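You operate a simulated robot arm through the tools that you are given. There is no shell and no other tool.

The job below is to be done with a simulated two-armed robot. You get a single attempt, and the scene is never put back.

## Task
Set the dose dial to 40 ml and pump 2 strokes of oil into the beaker with the green foot.
Fine: stand the beaker on the grid, swing the spout over it and back to the drip cup, put the beaker back; spill nothing. Set down upright: what you pick out.

Only the result counts: the job must be done as asked and must still hold three seconds after the hand-in. Knocking over, shifting, dropping, spilling or breaking anything else fails it.

## Robot
Two 6-joint arms with fingered hands on one trunk that stands fixed in place. Base frame: the origin is at the foot of the trunk, x ahead of it, y to its left, z up. Units: cm, degrees, N and s.
The left shoulder is at [2, 15.7, 82.9], the right one opposite. With the tool pointing down near the work surface each hand reaches from about 34 to 84 cm from the base axis, measured 20 degrees to its own side. Payload 4.1 kg a hand.
The TCP of each hand is the grasp point between the finger pads, 3.3 cm short of the fingertips. In the tool frame z runs along the fingers and y along their closing line. The gripper opens to 11.2 cm; its body begins 3.9 cm behind the TCP. The gripper is a hand of 4 fingers: y runs from the thumb to the fingers, the wrist lies at [-1.6, -11.8, -20] in the tool frame, and closing takes about 1.5 s.
Orientation is that of the tool frame in the base frame, as [roll, pitch, yaw] about the fixed x, y, z axes, in that order (R = Rz(yaw) Ry(pitch) Rx(roll)). With the fingers straight down and the wrist toward the robot, the tool's x, y and z point along [0, 1, 0], [1, 0, 0] and [0, 0, -1] of the base frame.

## Interface
- The arms move only by the tool move_arm. It takes "left_series", "right_series" or both (then of equal length, played together; a hand with none holds still); each is a list that holds one entry, the list of rows, each a list of 7 numbers: the finger opening in cm, from 0 to 11.2, then the shift along the base's x, y, z in cm, then the turn, a rotation vector about the base's x, y, z in degrees. In form: [[[claw, tx, ty, tz, ax, ay, az], ...]]. A call has 1 to 20 rows; each row shifts and turns the commanded pose from where the row before left it. A row lasts 0.2 s, in which the tool goes at most 5 cm and 8.6 degrees; a call with a longer step from one row to the next is refused whole, and so is a gripper value outside its range. Where a pose cannot be reached the arm comes as near as it can. A force on the tool above 40 N (or 10 N above the force at the start of the call, whichever is more), or a blocked arm, ends the call early, and 0.2 s more pass. The fingers move at their own pace (about 7.2 cm/s each) and stop on an object; they squeeze with about 29 N. The grip force told is the motor's: it shows also when the fingers shut on nothing. Time passes only in rows, and 0.2 s behind the last, so rows that do not move let the fingers close. The reply holds the time, the measured pose of the TCP, the force on the tool along the base axes, the opening and the grip force, in the units named above and with some noise, with the torque about the TCP (base axes, N m) and any sound that the robot's microphone picked up.
- Cameras (640 x 400 px; columns grow to the right, rows downward): "scene" is now at [6.11, -0.64, 146.27]; the picture's right is [-0.11, -0.99, 0.00], its down [-0.61, 0.07, -0.79] and it looks along [0.78, -0.09, -0.62] (base axes); focal length 327 px, centre (320, 200). "left" rides on the left gripper at [-6.6, -8.9, -13] in its tool frame; the picture's right is [-0.79, -0.29, 0.54], its down [0.55, -0.71, 0.44] and it looks along [0.26, 0.64, 0.72] (tool axes); focal length 247 px, centre (320, 200). "right" rides on the right gripper at [6.6, -8.9, -13] in its tool frame; the picture's right is [-0.79, 0.29, -0.54], its down [-0.55, -0.71, 0.44] and it looks along [-0.26, 0.64, 0.72] (tool axes); focal length 247 px, centre (320, 200). There is no depth. A picture from a camera that has moved, and an enlarged one, comes with that camera's place and axes in the base frame and with its lens. The place of the scene camera against the robot may be out by one fixed shift of up to 1.2 cm in any direction.
- get_image(camera): a new picture of that camera. No time passes.
- grasp_type(shape, hand): the hand has 4 fingers and takes this shape, open, in about a second: jaw (thumb against the fingers, like two jaws); tri (thumb and two fingers); tip (a fingertip pinch); poke (one finger out to press); point (the index stretched); flat (the hand flat); cup (the hand cupped); fist (a fist). The gripper value then closes the fingers along that shape, each until it touches; the sizes above hold for jaw. It gives what a move gives, with no picture.
- head_to(pan, tilt): turns the head with the scene camera to pan (to the left, within 86 degrees either way) and tilt (down, from -29 to 69), counted from straight ahead of the robot. It gives what a move gives.
- inspect(camera, box): a new picture of the part [left, top, right, bottom] of that camera's present view, enlarged. No time passes.
- finish_job(): hands the job in; it is judged then, once.

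Nothing tells you positions but the pictures and the camera data. Unless the task says otherwise, let go and move clear before handing in.

The tools are called after "Request:" as a command line: name --argument value ..., lists and objects as JSON in quotes. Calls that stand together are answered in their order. move_arm: Moves the arms, as the interface text tells. Its arguments: {"type":"object","properties":{"left_series":{"type":"array","items":{"type":"array","items":{"type":"array","items":{"type":"number"}}}},"right_series":{"type":"array","items":{"type":"array","items":{"type":"array","items":{"type":"number"}}}}},"required":[]} The other tools are called the same way: grasp_type (shape, hand) gives the hand a shape; head_to (pan, tilt) turns the head that bears the scene camera; get_image (camera) takes a picture; inspect (camera, box) takes an enlarged picture of a part of a camera's view; finish_job () hands the job in.

At the start:

```text
t: 0.0
left_tcp_pos: [44.45, 13.04, 121.51]
left_tcp_rot: [179.9, 0.0, 84.0]
left_force: [-0.1, 0.3, -0.7]
left_moment: [0.02, -0.03, 0.01]
left_grip_width: 11.17
left_grip_force: 0.1
left_shape: jaw
right_tcp_pos: [39.56, -24.2, 125.08]
right_tcp_rot: [-179.9, -0.1, 84.0]
right_force: [0.3, 0.5, -1.0]
right_moment: [-0.04, 0.0, -0.02]
right_grip_width: 11.16
right_grip_force: 0.1
right_shape: jaw
head pan, tilt (commanded): [-6.5, 38.1]
```

scene: 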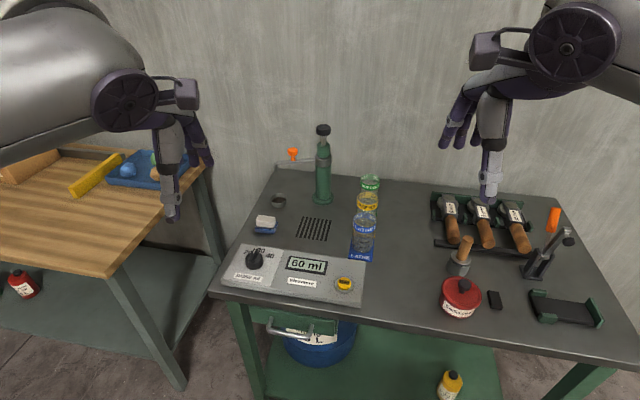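
right: 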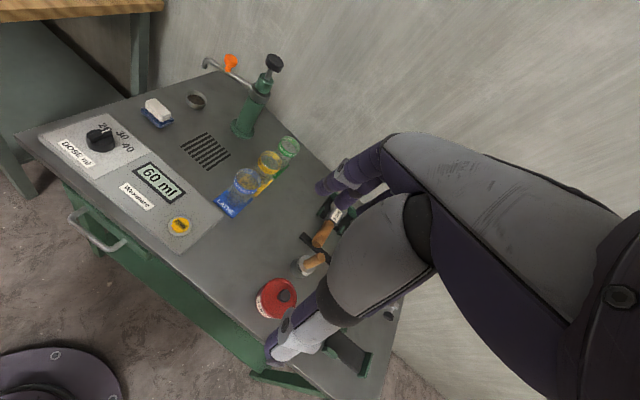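
left: 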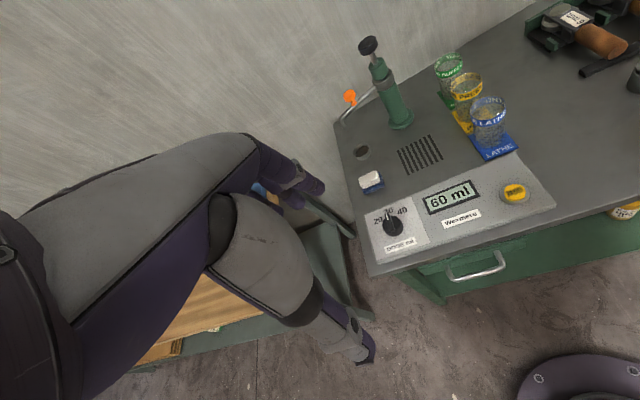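

I see a workbench with an oil pump (green column with a black plunger head, a spout with an orange tip over at the left), a drip cup, a grid, three beakers (green, yellow, blue) and a control panel with a dose dial. I'll take enlarged looks before moving.

Request:
inspect --camera "scene" --box '[210, 110, 410, 235]'

Request:
inspect --camera "scene" --box '[210, 200, 410, 325]'

Request:
inspect --camera "left" --box '[320, 20, 560, 170]'

Request:
inspect --camera "left" --box '[330, 130, 570, 280]'

Request:
inspect --camera "right" --box '[20, 30, 340, 230]'

```text
3.20 times, centred on (310, 172) of scene
camera zoom: at [6.11, -0.64, 146.27], right [-0.11, -0.99, 0.0], down [-0.61, 0.07, -0.79], along [0.78, -0.09, -0.62], focal length 1048 px, centre (352, 288)
```

zoom: 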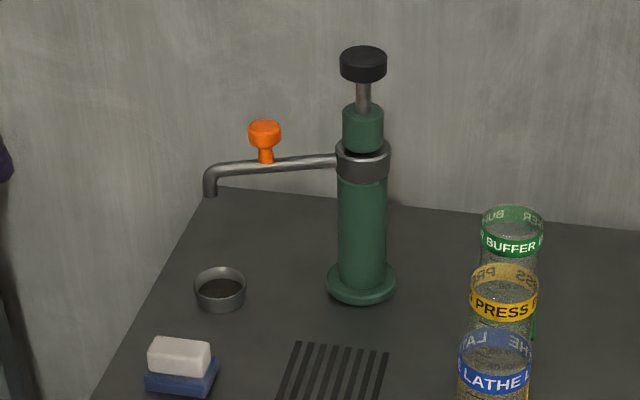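

```text
3.20 times, centred on (310, 262) of scene
camera zoom: at [6.11, -0.64, 146.27], right [-0.11, -0.99, 0.0], down [-0.61, 0.07, -0.79], along [0.78, -0.09, -0.62], focal length 1048 px, centre (352, 0)
```

zoom: 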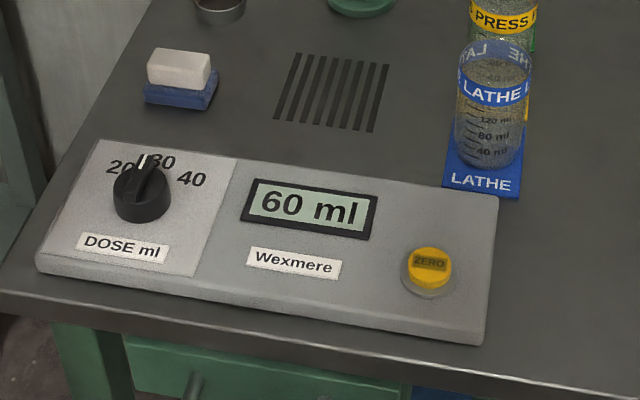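

```text
2.67 times, centred on (440, 95) of left
camera zoom: at [34.98, 7.39, 134.5], right [-0.37, -0.76, -0.54], down [-0.65, 0.62, -0.44], along [0.67, 0.19, -0.72], focal length 659 px, centre (0, 480)
```

zoom: 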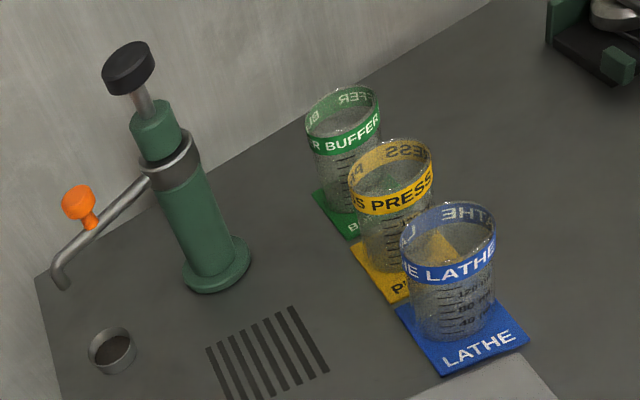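

```text
2.67 times, centred on (450, 205) of left
camera zoom: at [34.98, 7.39, 134.5], right [-0.37, -0.76, -0.54], down [-0.65, 0.62, -0.44], along [0.67, 0.19, -0.72], focal length 659 px, centre (-27, 187)
```

zoom: 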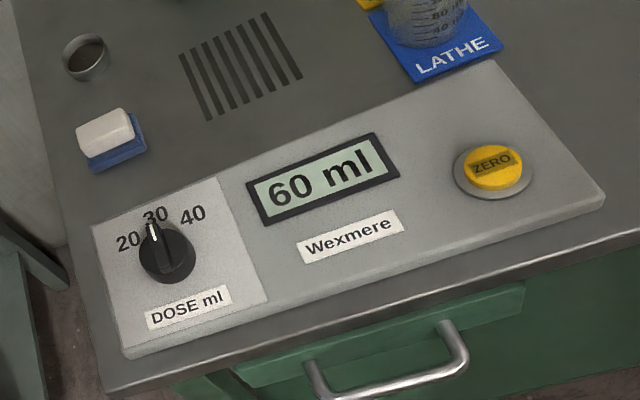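

```text
2.00 times, centred on (180, 130) of right
camera zoom: at [31.43, -16.79, 138.09], right [0.2, -0.82, 0.54], down [-0.76, -0.48, -0.44], along [0.61, -0.32, -0.72], focal length 494 px, centre (600, 340)
```

zoom: 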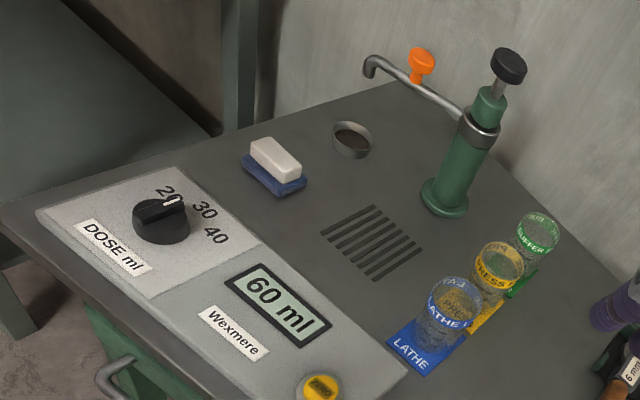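

The beakers need a closer look to see which has the green foot (the bands and the mats are coloured too). I'm zooming in on them and the pump.

Request:
inspect --camera "left" --box '[425, 45, 525, 165]'

Request:
inspect --camera "scene" --box '[340, 165, 400, 270]'

Request:
inspect --camera "right" --box '[205, 130, 315, 230]'

Request:
inspect --camera "scene" --box '[260, 115, 350, 245]'

Request:
inspect --camera "scene" --box '[420, 180, 620, 335]'

```text
3.33 times, centred on (475, 105) of left
camera zoom: at [34.98, 7.39, 134.5], right [-0.37, -0.76, -0.54], down [-0.65, 0.62, -0.44], along [0.67, 0.19, -0.72], focal length 823 px, centre (-197, 517)
```

zoom: 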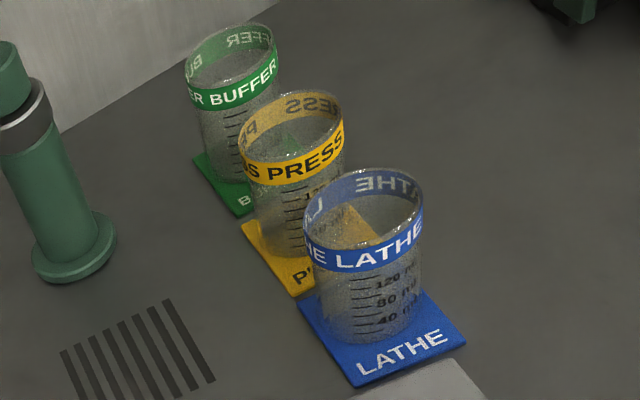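

```text
3.81 times, centred on (370, 218) of scene
camera zoom: at [6.11, -0.64, 146.27], right [-0.11, -0.99, 0.0], down [-0.61, 0.07, -0.79], along [0.78, -0.09, -0.62], focal length 1247 px, centre (130, 133)
```

zoom: 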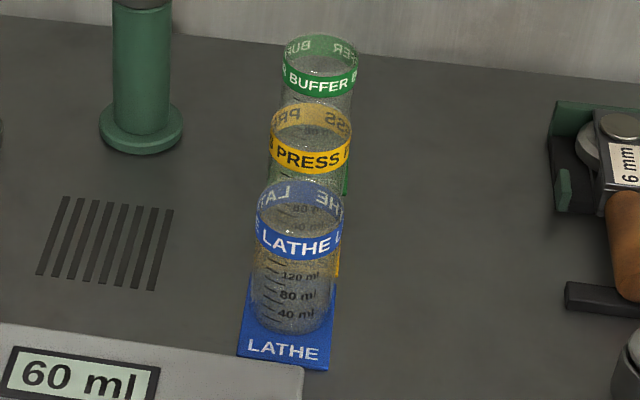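

```text
4.00 times, centred on (260, 180) of right
camera zoom: at [31.43, -16.79, 138.09], right [0.2, -0.82, 0.54], down [-0.76, -0.48, -0.44], along [0.61, -0.32, -0.72], focal length 988 px, centre (560, 280)
```

zoom: 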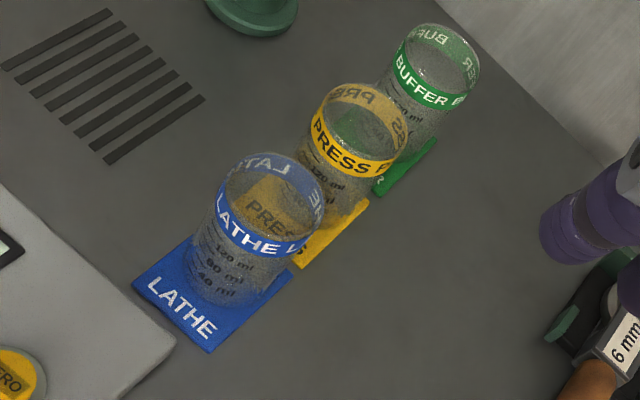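

```text
3.08 times, centred on (305, 180) of scene
camera zoom: at [6.11, -0.64, 146.27], right [-0.11, -0.99, 0.0], down [-0.61, 0.07, -0.79], along [0.78, -0.09, -0.62], focal length 1007 px, centre (366, 262)
```

zoom: 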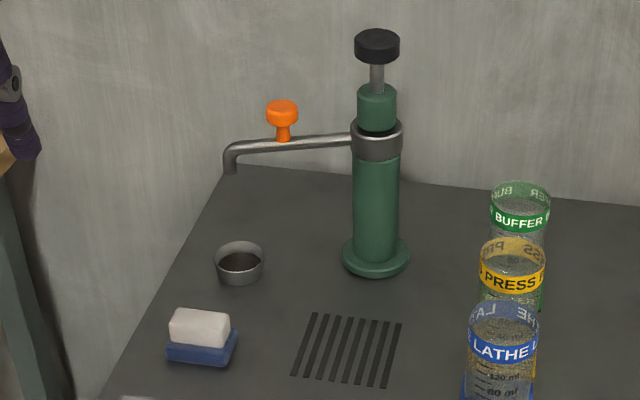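

```text
2.58 times, centred on (520, 258) of scene
camera zoom: at [6.11, -0.64, 146.27], right [-0.11, -0.99, 0.0], down [-0.61, 0.07, -0.79], along [0.78, -0.09, -0.62], focal length 845 px, centre (-196, 52)
```

zoom: 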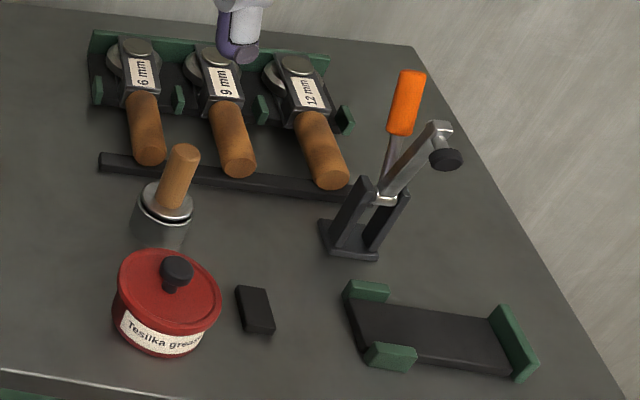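

The table top is about z ≈ 80.5, the dial near (61.5, 9), the grid centre near (75.4, -7), the pump axis near (88, -11) and the green beaker near (84, -24.7). I'm bringing both hands closer for precise wrist camera views.

Request:
move_arm --left_series '[[[11.2, 0.9, -0.6, -3.6, 0, 0, 0], [11.2, 0.9, -0.6, -3.6, 0, 0, 0], [11.2, 0.9, -0.6, -3.6, 0, 0, 0], [11.2, 0.9, -0.6, -3.6, 0, 0, 0], [11.2, 0.9, -0.6, -3.6, 0, 0, 0], [11.2, 0.9, -0.5, -3.6, 0, 0, 0], [11.2, 0.9, -0.5, -3.4, 0, 0, 0]]]' --right_series '[[[11.2, 3.1, 1.1, -2.3, 0, 0, 0], [11.2, 3.1, 1.1, -2.3, 0, 0, 0], [11.2, 3.1, 1.1, -2.3, 0, 0, 0], [11.2, 3.1, 1.2, -2.3, 0, 0, 0], [11.2, 3.1, 1.2, -2.3, 0, 0, 0], [11.2, 3.1, 1.2, -2.3, 0, 0, 0], [11.2, 3.1, 1.2, -2.3, 0, 0, 0]]]'

Request:
get_image --camera "left"

Request:
get_image --camera "right"

Request:
get_image --camera "scene"

```text
t: 1.6
left_tcp_pos: [50.72, 8.76, 96.54]
left_tcp_rot: [-180.0, 0.1, 83.8]
left_force: [-1.2, 0.2, 0.9]
left_moment: [-0.02, -0.06, -0.02]
left_grip_width: 11.17
left_grip_force: 0.1
left_shape: jaw
right_tcp_pos: [61.36, -16.21, 109.01]
right_tcp_rot: [179.9, -0.1, 84.0]
right_force: [-0.4, 0.3, 0.2]
right_moment: [0.07, -0.05, 0.0]
right_grip_width: 11.18
right_grip_force: 0.1
right_shape: jaw
head pan, tilt (commanded): [-6.5, 38.1]
```

```text
taken
camera left: at [41.23, 3.23, 109.54], right [-0.37, -0.76, -0.54], down [-0.65, 0.62, -0.44], along [0.67, 0.19, -0.72], focal length 247 px, centre (320, 200)
```

left: 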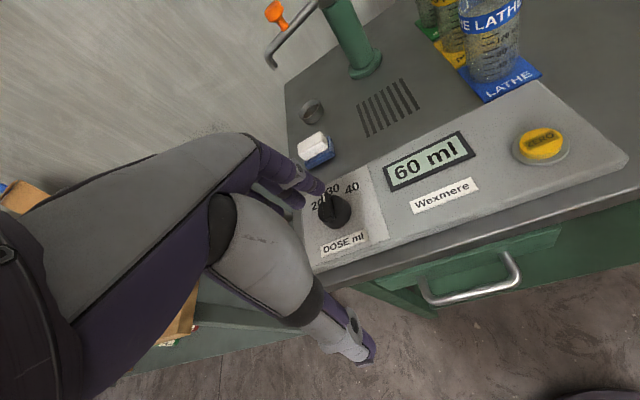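

```text
taken
camera right: at [53.14, -8.73, 122.04], right [0.2, -0.82, 0.54], down [-0.76, -0.48, -0.44], along [0.61, -0.32, -0.72], focal length 247 px, centre (320, 200)
```

right: 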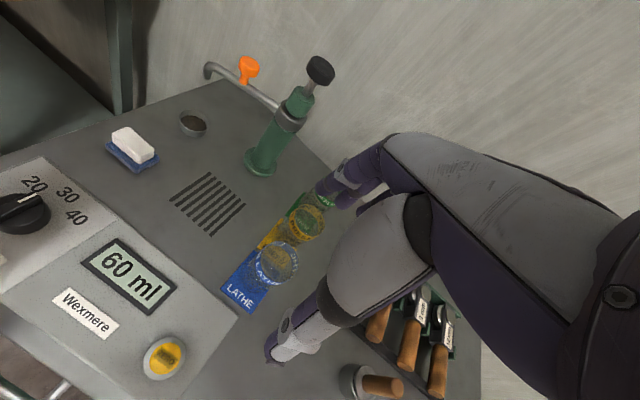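

```text
taken
camera scene: at [6.02, -0.66, 146.27], right [-0.11, -0.99, 0.0], down [-0.61, 0.07, -0.79], along [0.78, -0.09, -0.62], focal length 327 px, centre (320, 200)
```

scene: 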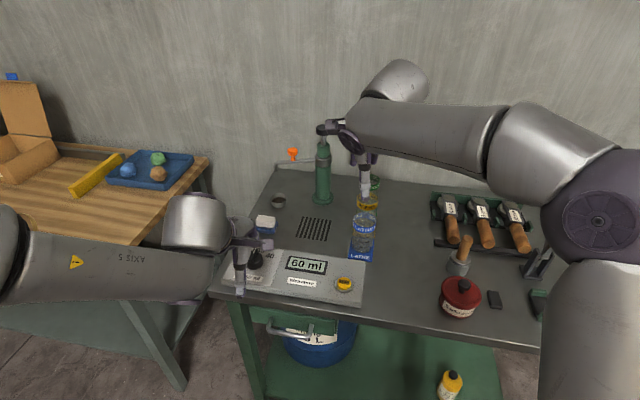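

Both hands are closer now and unobstructed. I'm zooming in on the dial, the beakers, the grid and the pump from these new positions.

Request:
inspect --camera "left" --box '[280, 150, 400, 270]'

Request:
inspect --camera "right" --box '[210, 170, 350, 310]'

Request:
inspect --camera "right" --box '[100, 40, 350, 240]'

Request:
inspect --camera "left" --box '[250, 0, 560, 190]'

Request:
inspect --camera "right" --box '[0, 150, 200, 300]'

```text
3.33 times, centred on (340, 210) of left
camera zoom: at [41.23, 3.23, 109.54], right [-0.37, -0.76, -0.54], down [-0.65, 0.62, -0.44], along [0.67, 0.19, -0.72], focal length 823 px, centre (253, 167)
```

zoom: 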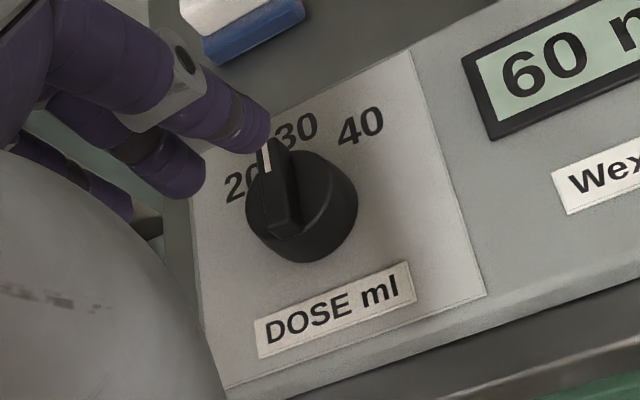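

```text
2.86 times, centred on (280, 240) of right
camera zoom: at [53.14, -8.73, 122.04], right [0.2, -0.82, 0.54], down [-0.76, -0.48, -0.44], along [0.61, -0.32, -0.72], focal length 706 px, centre (434, 86)
```

zoom: 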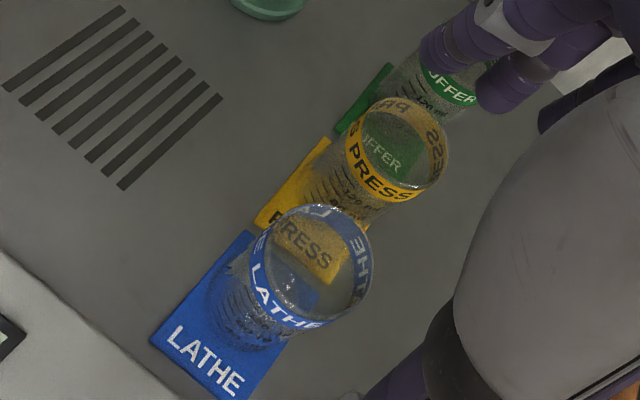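

```text
2.00 times, centred on (225, 140) of right
camera zoom: at [53.14, -8.73, 122.04], right [0.2, -0.82, 0.54], down [-0.76, -0.48, -0.44], along [0.61, -0.32, -0.72], focal length 494 px, centre (510, 320)
```

zoom: 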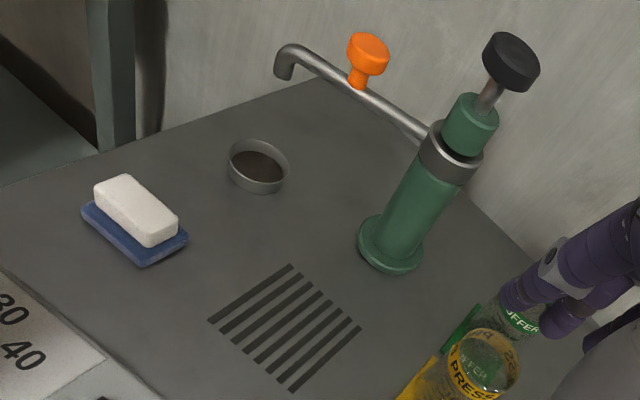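

```text
2.06 times, centred on (405, 95) of left
camera zoom: at [41.23, 3.23, 109.54], right [-0.37, -0.76, -0.54], down [-0.65, 0.62, -0.44], along [0.67, 0.19, -0.72], focal length 510 px, centre (144, 417)
```

zoom: 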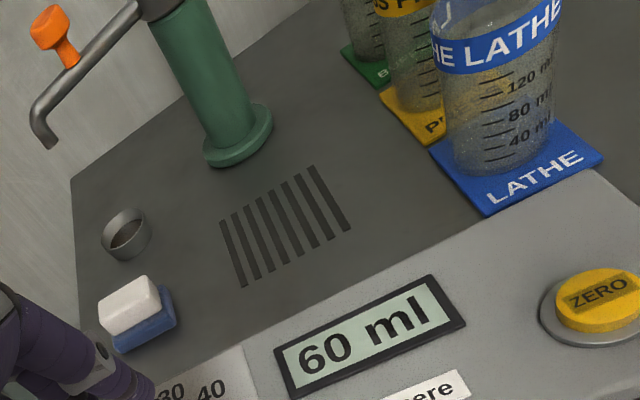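

```text
2.67 times, centred on (100, 225) of right
camera zoom: at [53.14, -8.73, 122.04], right [0.2, -0.82, 0.54], down [-0.76, -0.48, -0.44], along [0.61, -0.32, -0.72], focal length 659 px, centre (907, 133)
```

zoom: 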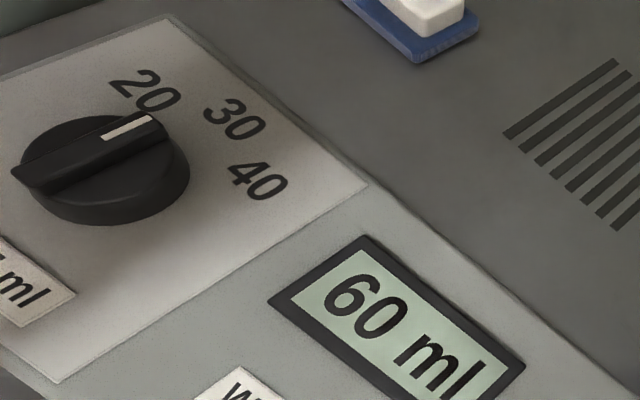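

The dial pointer is at 30 (ridge at about -18°), with 20 at about +28° and 40 at about -63°, so it needs a 45° clockwise turn. I'm moving the left hand above the knob at about (62.35, 9.4), pre-turned by 23° so the twist stays comfortable.

Request:
move_arm --left_series '[[[11.2, 3.0, 0.2, 0, 0, 0, 7.7], [11.2, 3.0, 0.2, -1.0, 0, 0, 7.7], [11.2, 3.0, 0.14, -1.5, 0, 0, 7.6], [11.2, 2.63, 0.1, -2.0, 0, 0, 0]]]'

Request:
get_image --camera "left"

Request:
inspect --camera "scene" --box '[190, 200, 350, 310]'

Request:
inspect --camera "right" --box '[0, 100, 200, 300]'

```text
t: 2.6
left_tcp_pos: [62.4, 9.63, 91.95]
left_tcp_rot: [179.9, 0.0, 107.1]
left_force: [0.5, 0.3, 0.2]
left_moment: [0.04, -0.04, 0.0]
left_grip_width: 11.16
left_grip_force: 0.1
left_shape: jaw
right_tcp_pos: [61.27, -16.17, 108.96]
right_tcp_rot: [-180.0, 0.0, 84.1]
right_force: [-0.4, -1.2, 0.4]
right_moment: [-0.01, -0.02, -0.02]
right_grip_width: 11.18
right_grip_force: 0.0
right_shape: jaw
head pan, tilt (commanded): [-6.5, 38.1]
```

```text
taken
camera left: at [55.92, 0.72, 104.93], right [-0.04, -0.84, -0.54], down [-0.84, 0.32, -0.44], along [0.54, 0.44, -0.72], focal length 247 px, centre (320, 200)
```

left: 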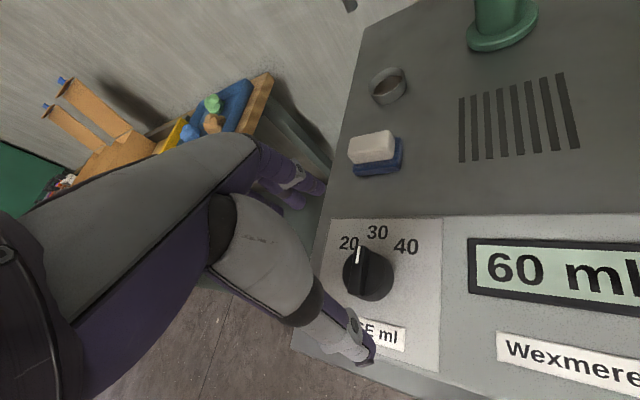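

```text
3.64 times, centred on (270, 255) of scene
camera zoom: at [6.07, -0.64, 146.27], right [-0.11, -0.99, 0.0], down [-0.61, 0.07, -0.79], along [0.78, -0.09, -0.62], focal length 1190 px, centre (502, 0)
```

zoom: 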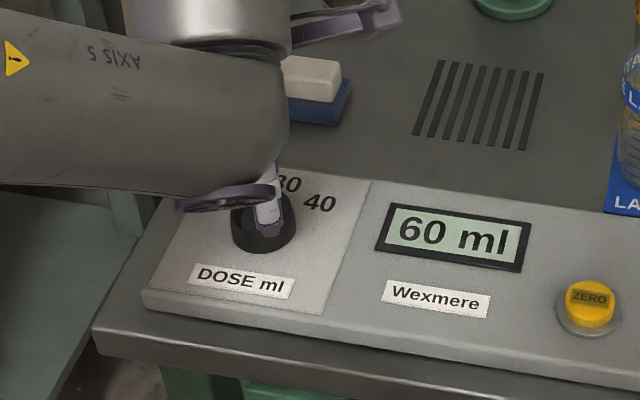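

```text
2.00 times, centred on (100, 200) of right
camera zoom: at [53.15, -8.71, 122.01], right [0.2, -0.82, 0.54], down [-0.76, -0.48, -0.44], along [0.61, -0.32, -0.72], focal length 494 px, centre (760, 200)
```

zoom: 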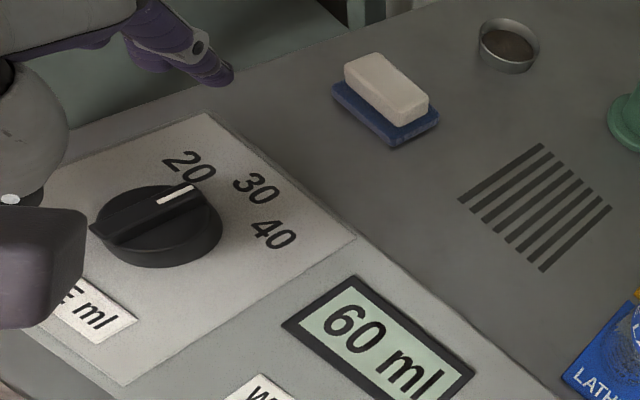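

The knob centre reads about (62.2, 9.4) in all views. I'm lowering the open hand around it with the fingertips staying just above the panel.

Request:
move_arm --left_series '[[[11.2, -0.1, -0.1, -2.0, 0, 0, 0], [11.2, -0.05, -0.1, -2.0, 0, 0, 0], [11.2, 0, 0, -1.5, 0, 0, 0]]]'

Request:
get_image --camera "left"

Request:
inspect --camera "right" --box '[0, 100, 200, 300]'

Request:
inspect --camera "scene" --box '[190, 200, 350, 310]'

```text
t: 3.4
left_tcp_pos: [62.3, 9.5, 86.45]
left_tcp_rot: [179.9, -0.1, 107.0]
left_force: [0.0, -0.3, -0.4]
left_moment: [0.0, 0.0, 0.03]
left_grip_width: 11.15
left_grip_force: 0.0
left_shape: jaw
right_tcp_pos: [61.34, -16.09, 108.99]
right_tcp_rot: [-180.0, -0.1, 84.0]
right_force: [0.7, -0.9, -0.5]
right_moment: [0.03, -0.04, -0.01]
right_grip_width: 11.18
right_grip_force: 0.2
right_shape: jaw
head pan, tilt (commanded): [-6.5, 38.1]
```

```text
taken
camera left: at [55.75, 0.56, 99.48], right [-0.04, -0.84, -0.54], down [-0.84, 0.32, -0.44], along [0.54, 0.43, -0.72], focal length 247 px, centre (320, 200)
```

left: 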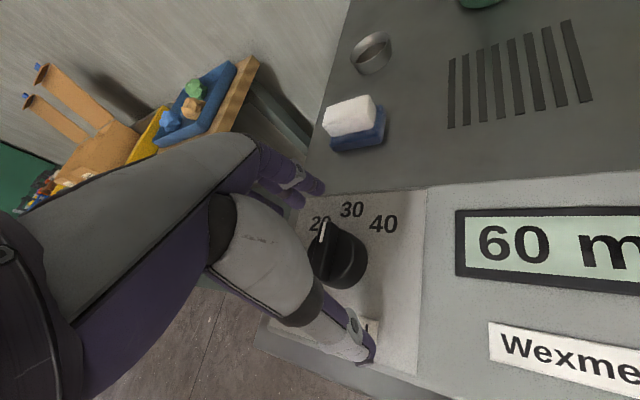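

```text
2.00 times, centred on (100, 200) of right
camera zoom: at [53.18, -8.71, 121.99], right [0.2, -0.82, 0.54], down [-0.76, -0.48, -0.44], along [0.61, -0.32, -0.72], focal length 494 px, centre (760, 200)
```

zoom: 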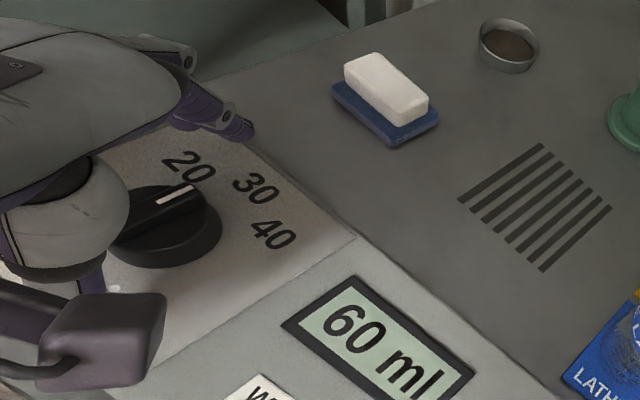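

```text
3.64 times, centred on (270, 255) of scene
camera zoom: at [6.1, -0.65, 146.27], right [-0.11, -0.99, 0.0], down [-0.61, 0.07, -0.79], along [0.78, -0.09, -0.62], focal length 1190 px, centre (502, 0)
```

zoom: 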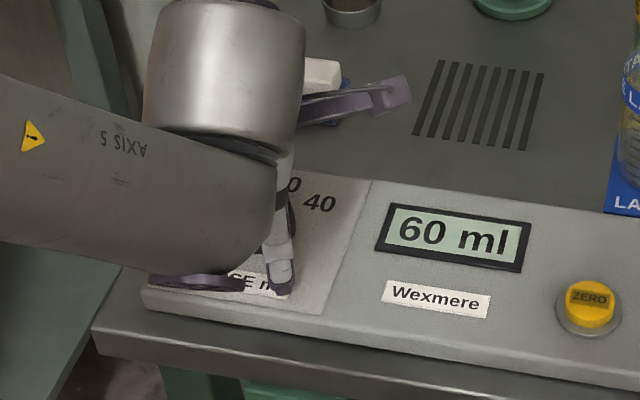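

The hand straddles the knob. I'm lowering slightly and closing on it.

Request:
move_arm --left_series '[[[11.2, -0.1, -0.1, -0.6, 0, 0, 0], [3, 0, 0, 0, 0, 0, 0], [3, 0, 0, 0, 0, 0, 0], [3, 0, 0, 0, 0, 0, 0], [3, 0, 0, 0, 0, 0, 0], [3, 0, 0, 0, 0, 0, 0], [3, 0, 0, 0, 0, 0, 0], [3, 0, 0, 0, 0, 0, 0]]]'

Request:
get_image --camera "left"

Request:
inspect --camera "right" --box '[0, 100, 200, 300]'

```text
t: 5.2
left_tcp_pos: [62.21, 9.3, 85.92]
left_tcp_rot: [180.0, 0.0, 106.9]
left_force: [-5.0, -3.0, -0.5]
left_moment: [-0.05, 0.12, 0.0]
left_grip_width: 3.39
left_grip_force: 28.9
left_shape: jaw
right_tcp_pos: [61.31, -16.06, 109.01]
right_tcp_rot: [180.0, 0.0, 84.0]
right_force: [-0.1, 0.5, -0.5]
right_moment: [0.02, 0.0, -0.02]
right_grip_width: 11.16
right_grip_force: 0.1
right_shape: jaw
head pan, tilt (commanded): [-6.5, 38.1]
```

```text
taken
camera left: at [55.64, 0.44, 98.88], right [-0.04, -0.84, -0.54], down [-0.84, 0.32, -0.44], along [0.54, 0.43, -0.72], focal length 247 px, centre (320, 200)
```

left: 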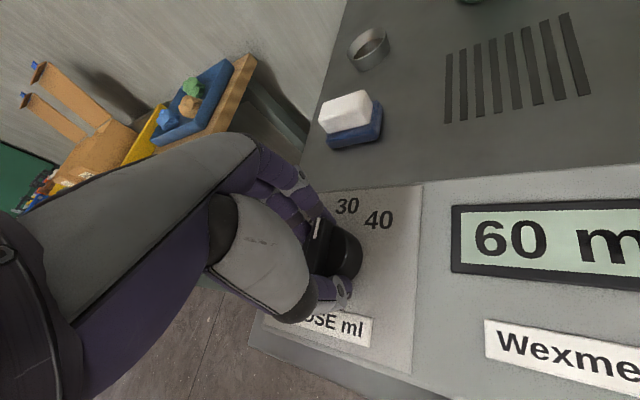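

```text
2.00 times, centred on (100, 200) of right
camera zoom: at [53.17, -8.72, 122.0], right [0.2, -0.82, 0.54], down [-0.76, -0.48, -0.44], along [0.61, -0.32, -0.72], focal length 494 px, centre (760, 200)
```

zoom: 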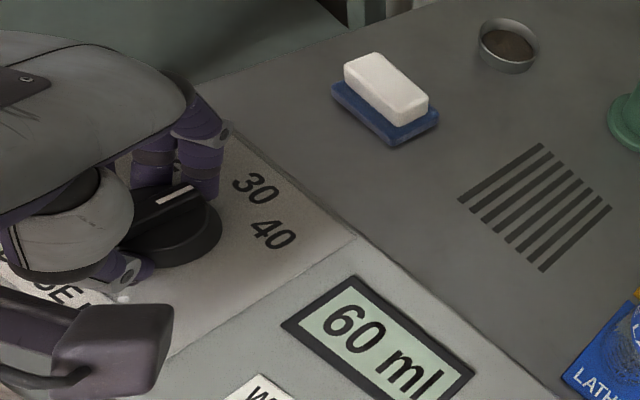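

The grip on the knob is firm. I'm twisting it 45° clockwise toward 40.

Request:
move_arm --left_series '[[[3, 0, 0, 0, 0, 0, -5], [3, 0, 0, 0, 0, 0, -6], [3, 0, 0, 0, 0, 0, -6], [3, 0, 0, 0, 0, 0, -6], [3, 0, 0, 0, 0, 0, -6], [3, 0, 0, 0, 0, 0, -6], [3, 0, 0, 0, 0, 0, -6], [3, 0, 0, 0, 0, 0, -4]]]'

Request:
get_image --camera "left"

Request:
inspect --camera "right" --box '[0, 100, 200, 300]'

```text
t: 7.0
left_tcp_pos: [62.21, 9.45, 85.87]
left_tcp_rot: [179.9, 0.0, 62.0]
left_force: [1.7, -2.3, -1.8]
left_moment: [-0.12, -0.19, -0.01]
left_grip_width: 3.37
left_grip_force: 29.4
left_shape: jaw
right_tcp_pos: [61.26, -16.14, 108.97]
right_tcp_rot: [180.0, 0.0, 84.1]
right_force: [0.1, -0.2, -0.1]
right_moment: [0.02, 0.0, 0.02]
right_grip_width: 11.18
right_grip_force: 0.2
right_shape: jaw
head pan, tilt (commanded): [-6.5, 38.1]
```

```text
taken
camera left: at [51.25, 7.76, 98.9], right [-0.63, -0.56, -0.54], down [-0.37, 0.82, -0.44], along [0.69, -0.08, -0.72], focal length 247 px, centre (320, 200)
```

left: 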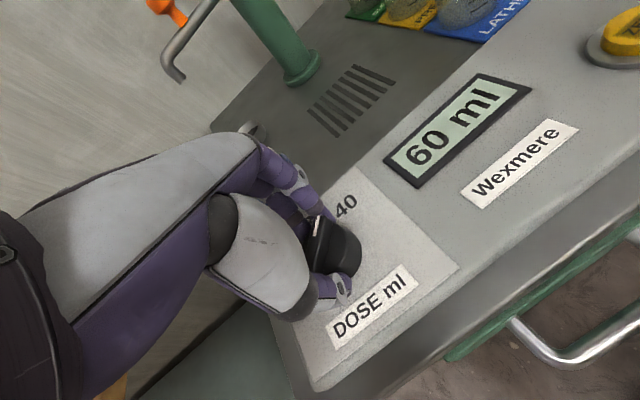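

```text
2.00 times, centred on (100, 200) of right
camera zoom: at [53.2, -8.71, 121.98], right [0.2, -0.82, 0.54], down [-0.76, -0.48, -0.44], along [0.61, -0.32, -0.72], focal length 494 px, centre (760, 200)
```

zoom: 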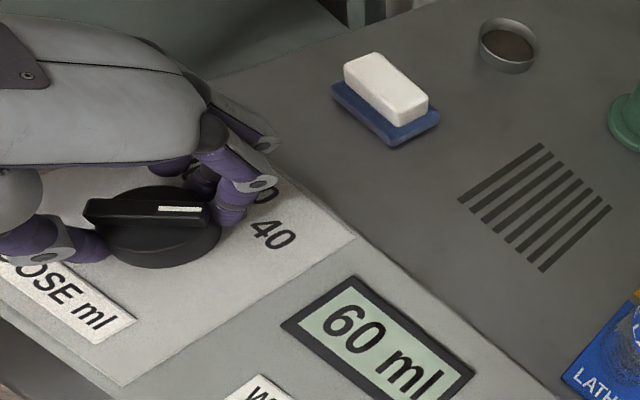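

The knob turned with the hand, roughly to the 40 direction. I'm opening the hand and lifting off to check where the pointer settled.

Request:
move_arm --left_series '[[[11.2, 0, 0, 0, 0, 0, 0], [11.2, 0, 0, 0, 0, 0, 0], [11.2, 0, 0, 0, 0, 0, 0], [11.2, 0, 0, 0, 0, 0, 0], [11.2, 0, 0, 0, 0, 0, 0], [11.2, 0, 0, 1.5, 0, 0, 0], [11.2, 0, 0, 3, 0, 0, 0]]]'

Request:
inspect --camera "left" --box '[270, 130, 470, 330]'

Request:
inspect --camera "right" --box '[0, 150, 150, 270]'

```text
t: 8.6
left_tcp_pos: [62.11, 9.37, 90.5]
left_tcp_rot: [180.0, -0.1, 62.0]
left_force: [-0.8, -0.3, 0.3]
left_moment: [0.03, -0.01, -0.03]
left_grip_width: 11.15
left_grip_force: 0.1
left_shape: jaw
right_tcp_pos: [61.3, -16.21, 108.95]
right_tcp_rot: [179.9, 0.0, 83.9]
right_force: [-0.4, -0.2, 0.6]
right_moment: [-0.03, 0.0, 0.0]
right_grip_width: 11.2
right_grip_force: 0.1
right_shape: jaw
head pan, tilt (commanded): [-6.5, 38.1]
```

```text
2.00 times, centred on (370, 230) of left
camera zoom: at [51.21, 7.78, 103.45], right [-0.63, -0.56, -0.54], down [-0.37, 0.82, -0.44], along [0.69, -0.07, -0.72], focal length 494 px, centre (220, 140)
```

zoom: 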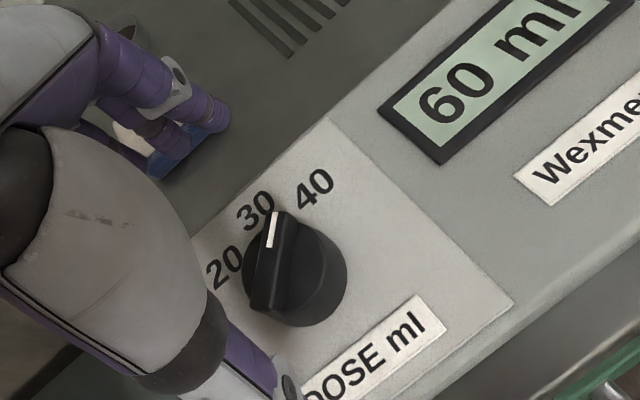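

```text
3.33 times, centred on (75, 210) of right
camera zoom: at [53.2, -8.71, 121.99], right [0.2, -0.82, 0.54], down [-0.76, -0.48, -0.44], along [0.61, -0.32, -0.72], focal length 823 px, centre (1137, 167)
```

zoom: 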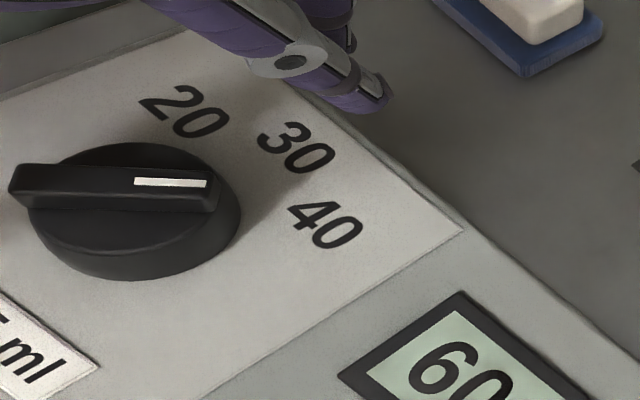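

Measured from both wrist cameras, the pointer now lies at about -64°, which matches the 40 mark (-63°). Next I retract the left hand and bring the right hand round to the right side of the green beaker, tilted so the thumb can go between the green and yellow beakers.

Request:
move_arm --left_series '[[[11.2, 0, 0, 3, 0, 0, 2.2], [11.2, -1.6, 0.7, 2, 0, 0, 2.2], [11.2, -1.6, 0.7, 2, 0, 0, 2.2], [11.2, -1.6, 0.7, 2, 0, 0, 2.2], [11.2, -1.6, 0.7, 2, 0, 0, 2.2], [11.2, -1.6, 0.7, 2, 0, 0, 2.2], [11.2, -1.6, 0.7, 2, 0, 0, 2.2], [11.2, -1.6, 0.7, 2, 0, 0, 2.2], [11.2, -1.6, 0.7, 1, 0, 0, 2.2], [11.2, -1.6, 0.7, 1, 0, 0, 2.2]]]' --right_series '[[[11.2, 1.4, -1.7, -0.5, 0, 0, -6.75], [11.2, 1.4, -1.7, -0.5, 0, 0, -6.75], [11.2, 1.4, -1.7, -0.5, 0, 0, -6.75], [11.2, 1.4, -1.7, -0.5, 0, 0, -6.75], [11.2, 1.4, -1.7, -0.5, 6.99, -4.54, 0], [11.2, 1.4, -1.7, -0.5, 6.99, -4.54, 0], [11.2, 1.4, -1.7, -0.5, 6.99, -4.54, 0], [11.2, 1.4, -1.7, -0.5, 6.99, -4.54, 0], [11.2, 1.4, -1.7, -0.5, 6.99, -4.54, 0], [11.2, 1.4, -1.7, -0.5, 6.99, -4.54, 0]]]'

Request:
get_image --camera "right"

Request:
get_image --camera "scene"

Request:
get_image --camera "left"

```text
t: 10.8
left_tcp_pos: [47.65, 15.68, 109.38]
left_tcp_rot: [-180.0, -0.1, 84.0]
left_force: [0.6, 1.2, 0.5]
left_moment: [-0.01, 0.01, -0.02]
left_grip_width: 11.18
left_grip_force: 0.1
left_shape: jaw
right_tcp_pos: [75.16, -33.17, 103.93]
right_tcp_rot: [179.8, -50.0, 57.1]
right_force: [-0.1, 0.4, -0.2]
right_moment: [-0.01, -0.03, -0.04]
right_grip_width: 11.2
right_grip_force: 0.1
right_shape: jaw
head pan, tilt (commanded): [-6.5, 38.1]
```

```text
taken
camera right: at [64.72, -33.1, 117.36], right [-0.26, -0.93, -0.26], down [-0.61, 0.37, -0.7], along [0.75, -0.03, -0.66], focal length 247 px, centre (320, 200)
```

right: 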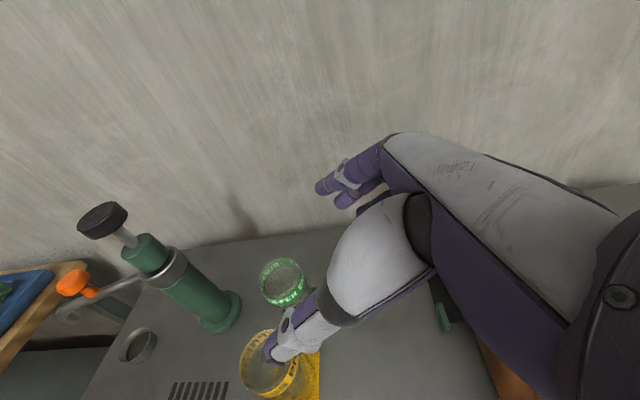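

```text
taken
camera scene: at [6.11, -0.61, 146.27], right [-0.11, -0.99, 0.0], down [-0.61, 0.07, -0.79], along [0.78, -0.09, -0.62], focal length 327 px, centre (320, 200)
```

scene: 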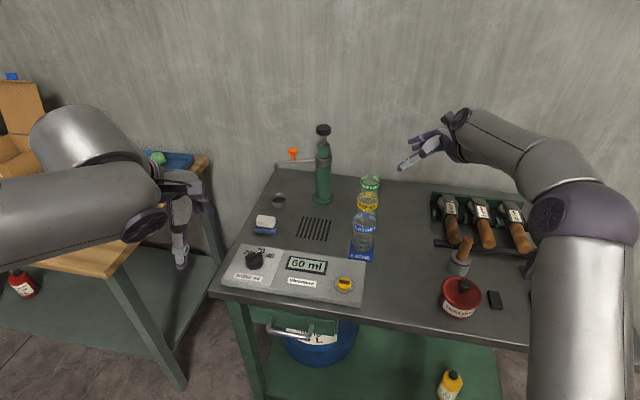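

```text
taken
camera left: at [38.19, 10.04, 122.43], right [-0.37, -0.76, -0.54], down [-0.65, 0.62, -0.44], along [0.67, 0.19, -0.72], focal length 247 px, centre (320, 200)
```

left: 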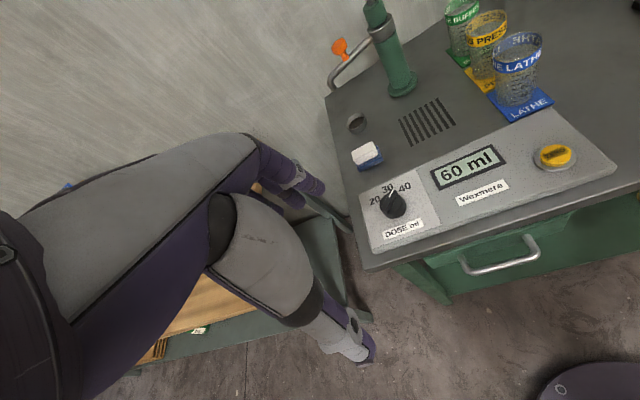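

The right hand reached the staging pose exactly. I'm inspecting the beakers from this new angle and rechecking the dial.

Request:
inspect --camera "right" --box '[220, 240, 340, 400]'

Request:
inspect --camera "left" --box '[360, 160, 440, 240]'

Request:
inspect --camera "left" --box '[430, 0, 570, 125]'

Request:
inspect --camera "scene" --box '[225, 230, 305, 290]'

Request:
inspect --camera "scene" --box '[330, 120, 490, 270]'

```text
2.50 times, centred on (280, 320) of right
camera zoom: at [64.72, -33.1, 117.36], right [-0.26, -0.93, -0.26], down [-0.61, 0.37, -0.7], along [0.75, -0.03, -0.66], focal length 617 px, centre (420, -100)
```

zoom: 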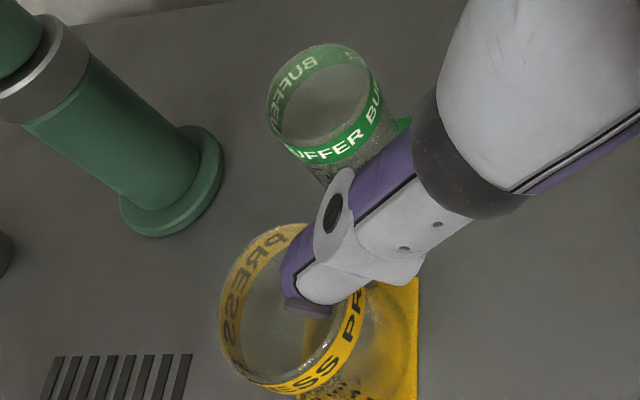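

```text
5.00 times, centred on (400, 200) of left
camera zoom: at [38.19, 10.04, 122.43], right [-0.37, -0.76, -0.54], down [-0.65, 0.62, -0.44], along [0.67, 0.19, -0.72], focal length 1235 px, centre (-80, 200)
```

zoom: 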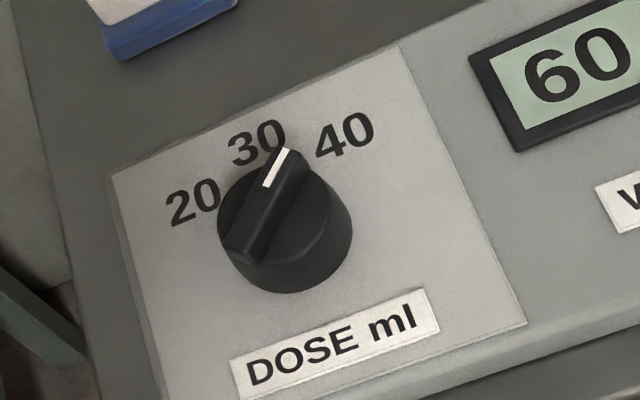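

```text
3.20 times, centred on (500, 62) of left
camera zoom: at [38.19, 10.04, 122.43], right [-0.37, -0.76, -0.54], down [-0.65, 0.62, -0.44], along [0.67, 0.19, -0.72], focal length 790 px, centre (-256, 640)
```

zoom: 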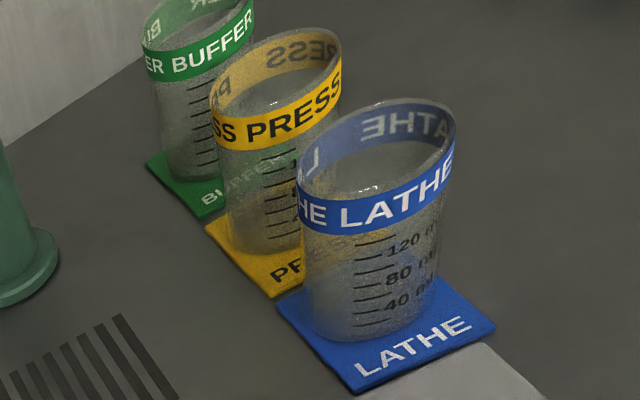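

```text
6.67 times, centred on (265, 260) of scene
camera zoom: at [6.11, -0.61, 146.27], right [-0.11, -0.99, 0.0], down [-0.61, 0.07, -0.79], along [0.78, -0.09, -0.62], focal length 2182 px, centre (687, -200)
```

zoom: 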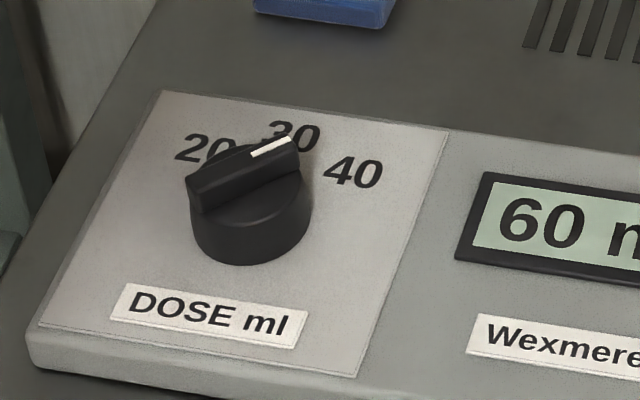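

```text
2.67 times, centred on (410, 195) of scene
camera zoom: at [6.11, -0.61, 146.27], right [-0.11, -0.99, 0.0], down [-0.61, 0.07, -0.79], along [0.78, -0.09, -0.62], focal length 873 px, centre (80, 213)
```

zoom: 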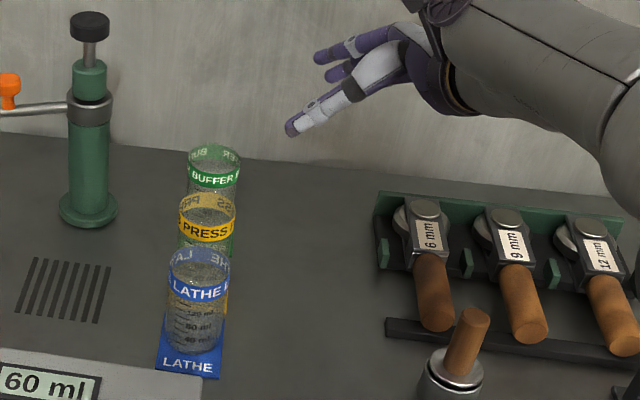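

The dial is confirmed at 40. With a wider baseline I now get the green beaker axis at about (84.1, -25.3) with its rim at z ≈ 89.7, and the yellow one 9.15 cm in front of it. I'm moving to a staging point along the slanted approach line with the fingers half closed.

Request:
move_arm --right_series '[[[9, 1.0, 0.0, -2.0, 0, 0, 0], [7.5, 1.0, 0.0, -2.0, 0, 0, 0], [7.5, 1.0, 0.1, -2.0, 0, 0, 0], [7.5, 0.94, 0.07, -2.0, 0, 0, 0], [7.5, 0, 0, 0, 0, 0, 0]]]'

Request:
get_image --camera "right"

Request:
inspect --camera "right" --box '[170, 230, 350, 400]'

Request:
inspect --camera "scene" --box '[320, 120, 480, 240]'

Request:
inspect --camera "left" --box '[430, 0, 570, 125]'

```text
t: 12.0
left_tcp_pos: [47.8, 15.56, 109.37]
left_tcp_rot: [179.9, 0.0, 84.0]
left_force: [-0.6, 0.3, 0.0]
left_moment: [0.0, -0.03, 0.01]
left_grip_width: 11.18
left_grip_force: 0.0
left_shape: jaw
right_tcp_pos: [79.21, -32.88, 96.01]
right_tcp_rot: [180.0, -50.1, 57.0]
right_force: [0.1, -0.1, 0.5]
right_moment: [-0.01, 0.02, 0.01]
right_grip_width: 7.56
right_grip_force: 0.1
right_shape: jaw
head pan, tilt (commanded): [-6.5, 38.1]
```

```text
taken
camera right: at [68.68, -32.88, 109.41], right [-0.26, -0.93, -0.26], down [-0.61, 0.37, -0.7], along [0.75, -0.03, -0.66], focal length 247 px, centre (320, 200)
```

right: 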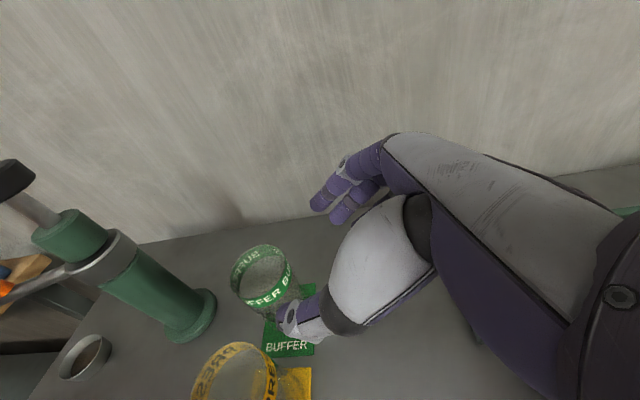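

```text
2.35 times, centred on (260, 315) of right
camera zoom: at [68.68, -32.88, 109.41], right [-0.26, -0.93, -0.26], down [-0.61, 0.37, -0.7], along [0.75, -0.03, -0.66], focal length 581 px, centre (461, -71)
```

zoom: 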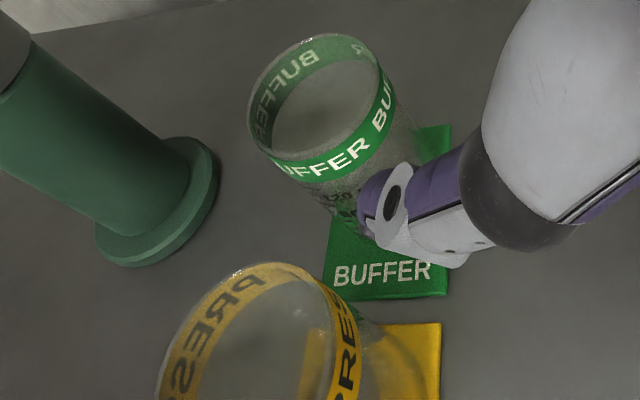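

```text
3.33 times, centred on (400, 180) of scene
camera zoom: at [6.1, -0.64, 146.27], right [-0.11, -0.99, 0.0], down [-0.61, 0.07, -0.79], along [0.78, -0.09, -0.62], focal length 1091 px, centre (53, 267)
```

zoom: 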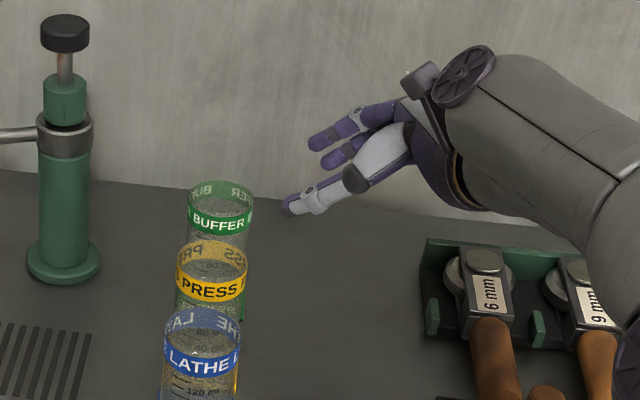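

```text
3.20 times, centred on (500, 62) of left
camera zoom: at [38.2, 10.01, 122.43], right [-0.37, -0.76, -0.54], down [-0.65, 0.62, -0.44], along [0.67, 0.19, -0.72], focal length 790 px, centre (-256, 640)
```

zoom: 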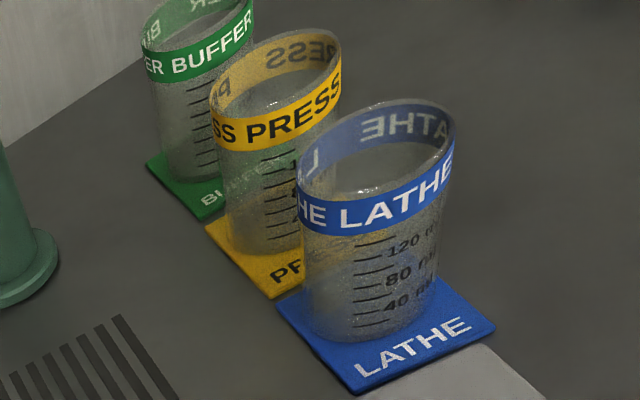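

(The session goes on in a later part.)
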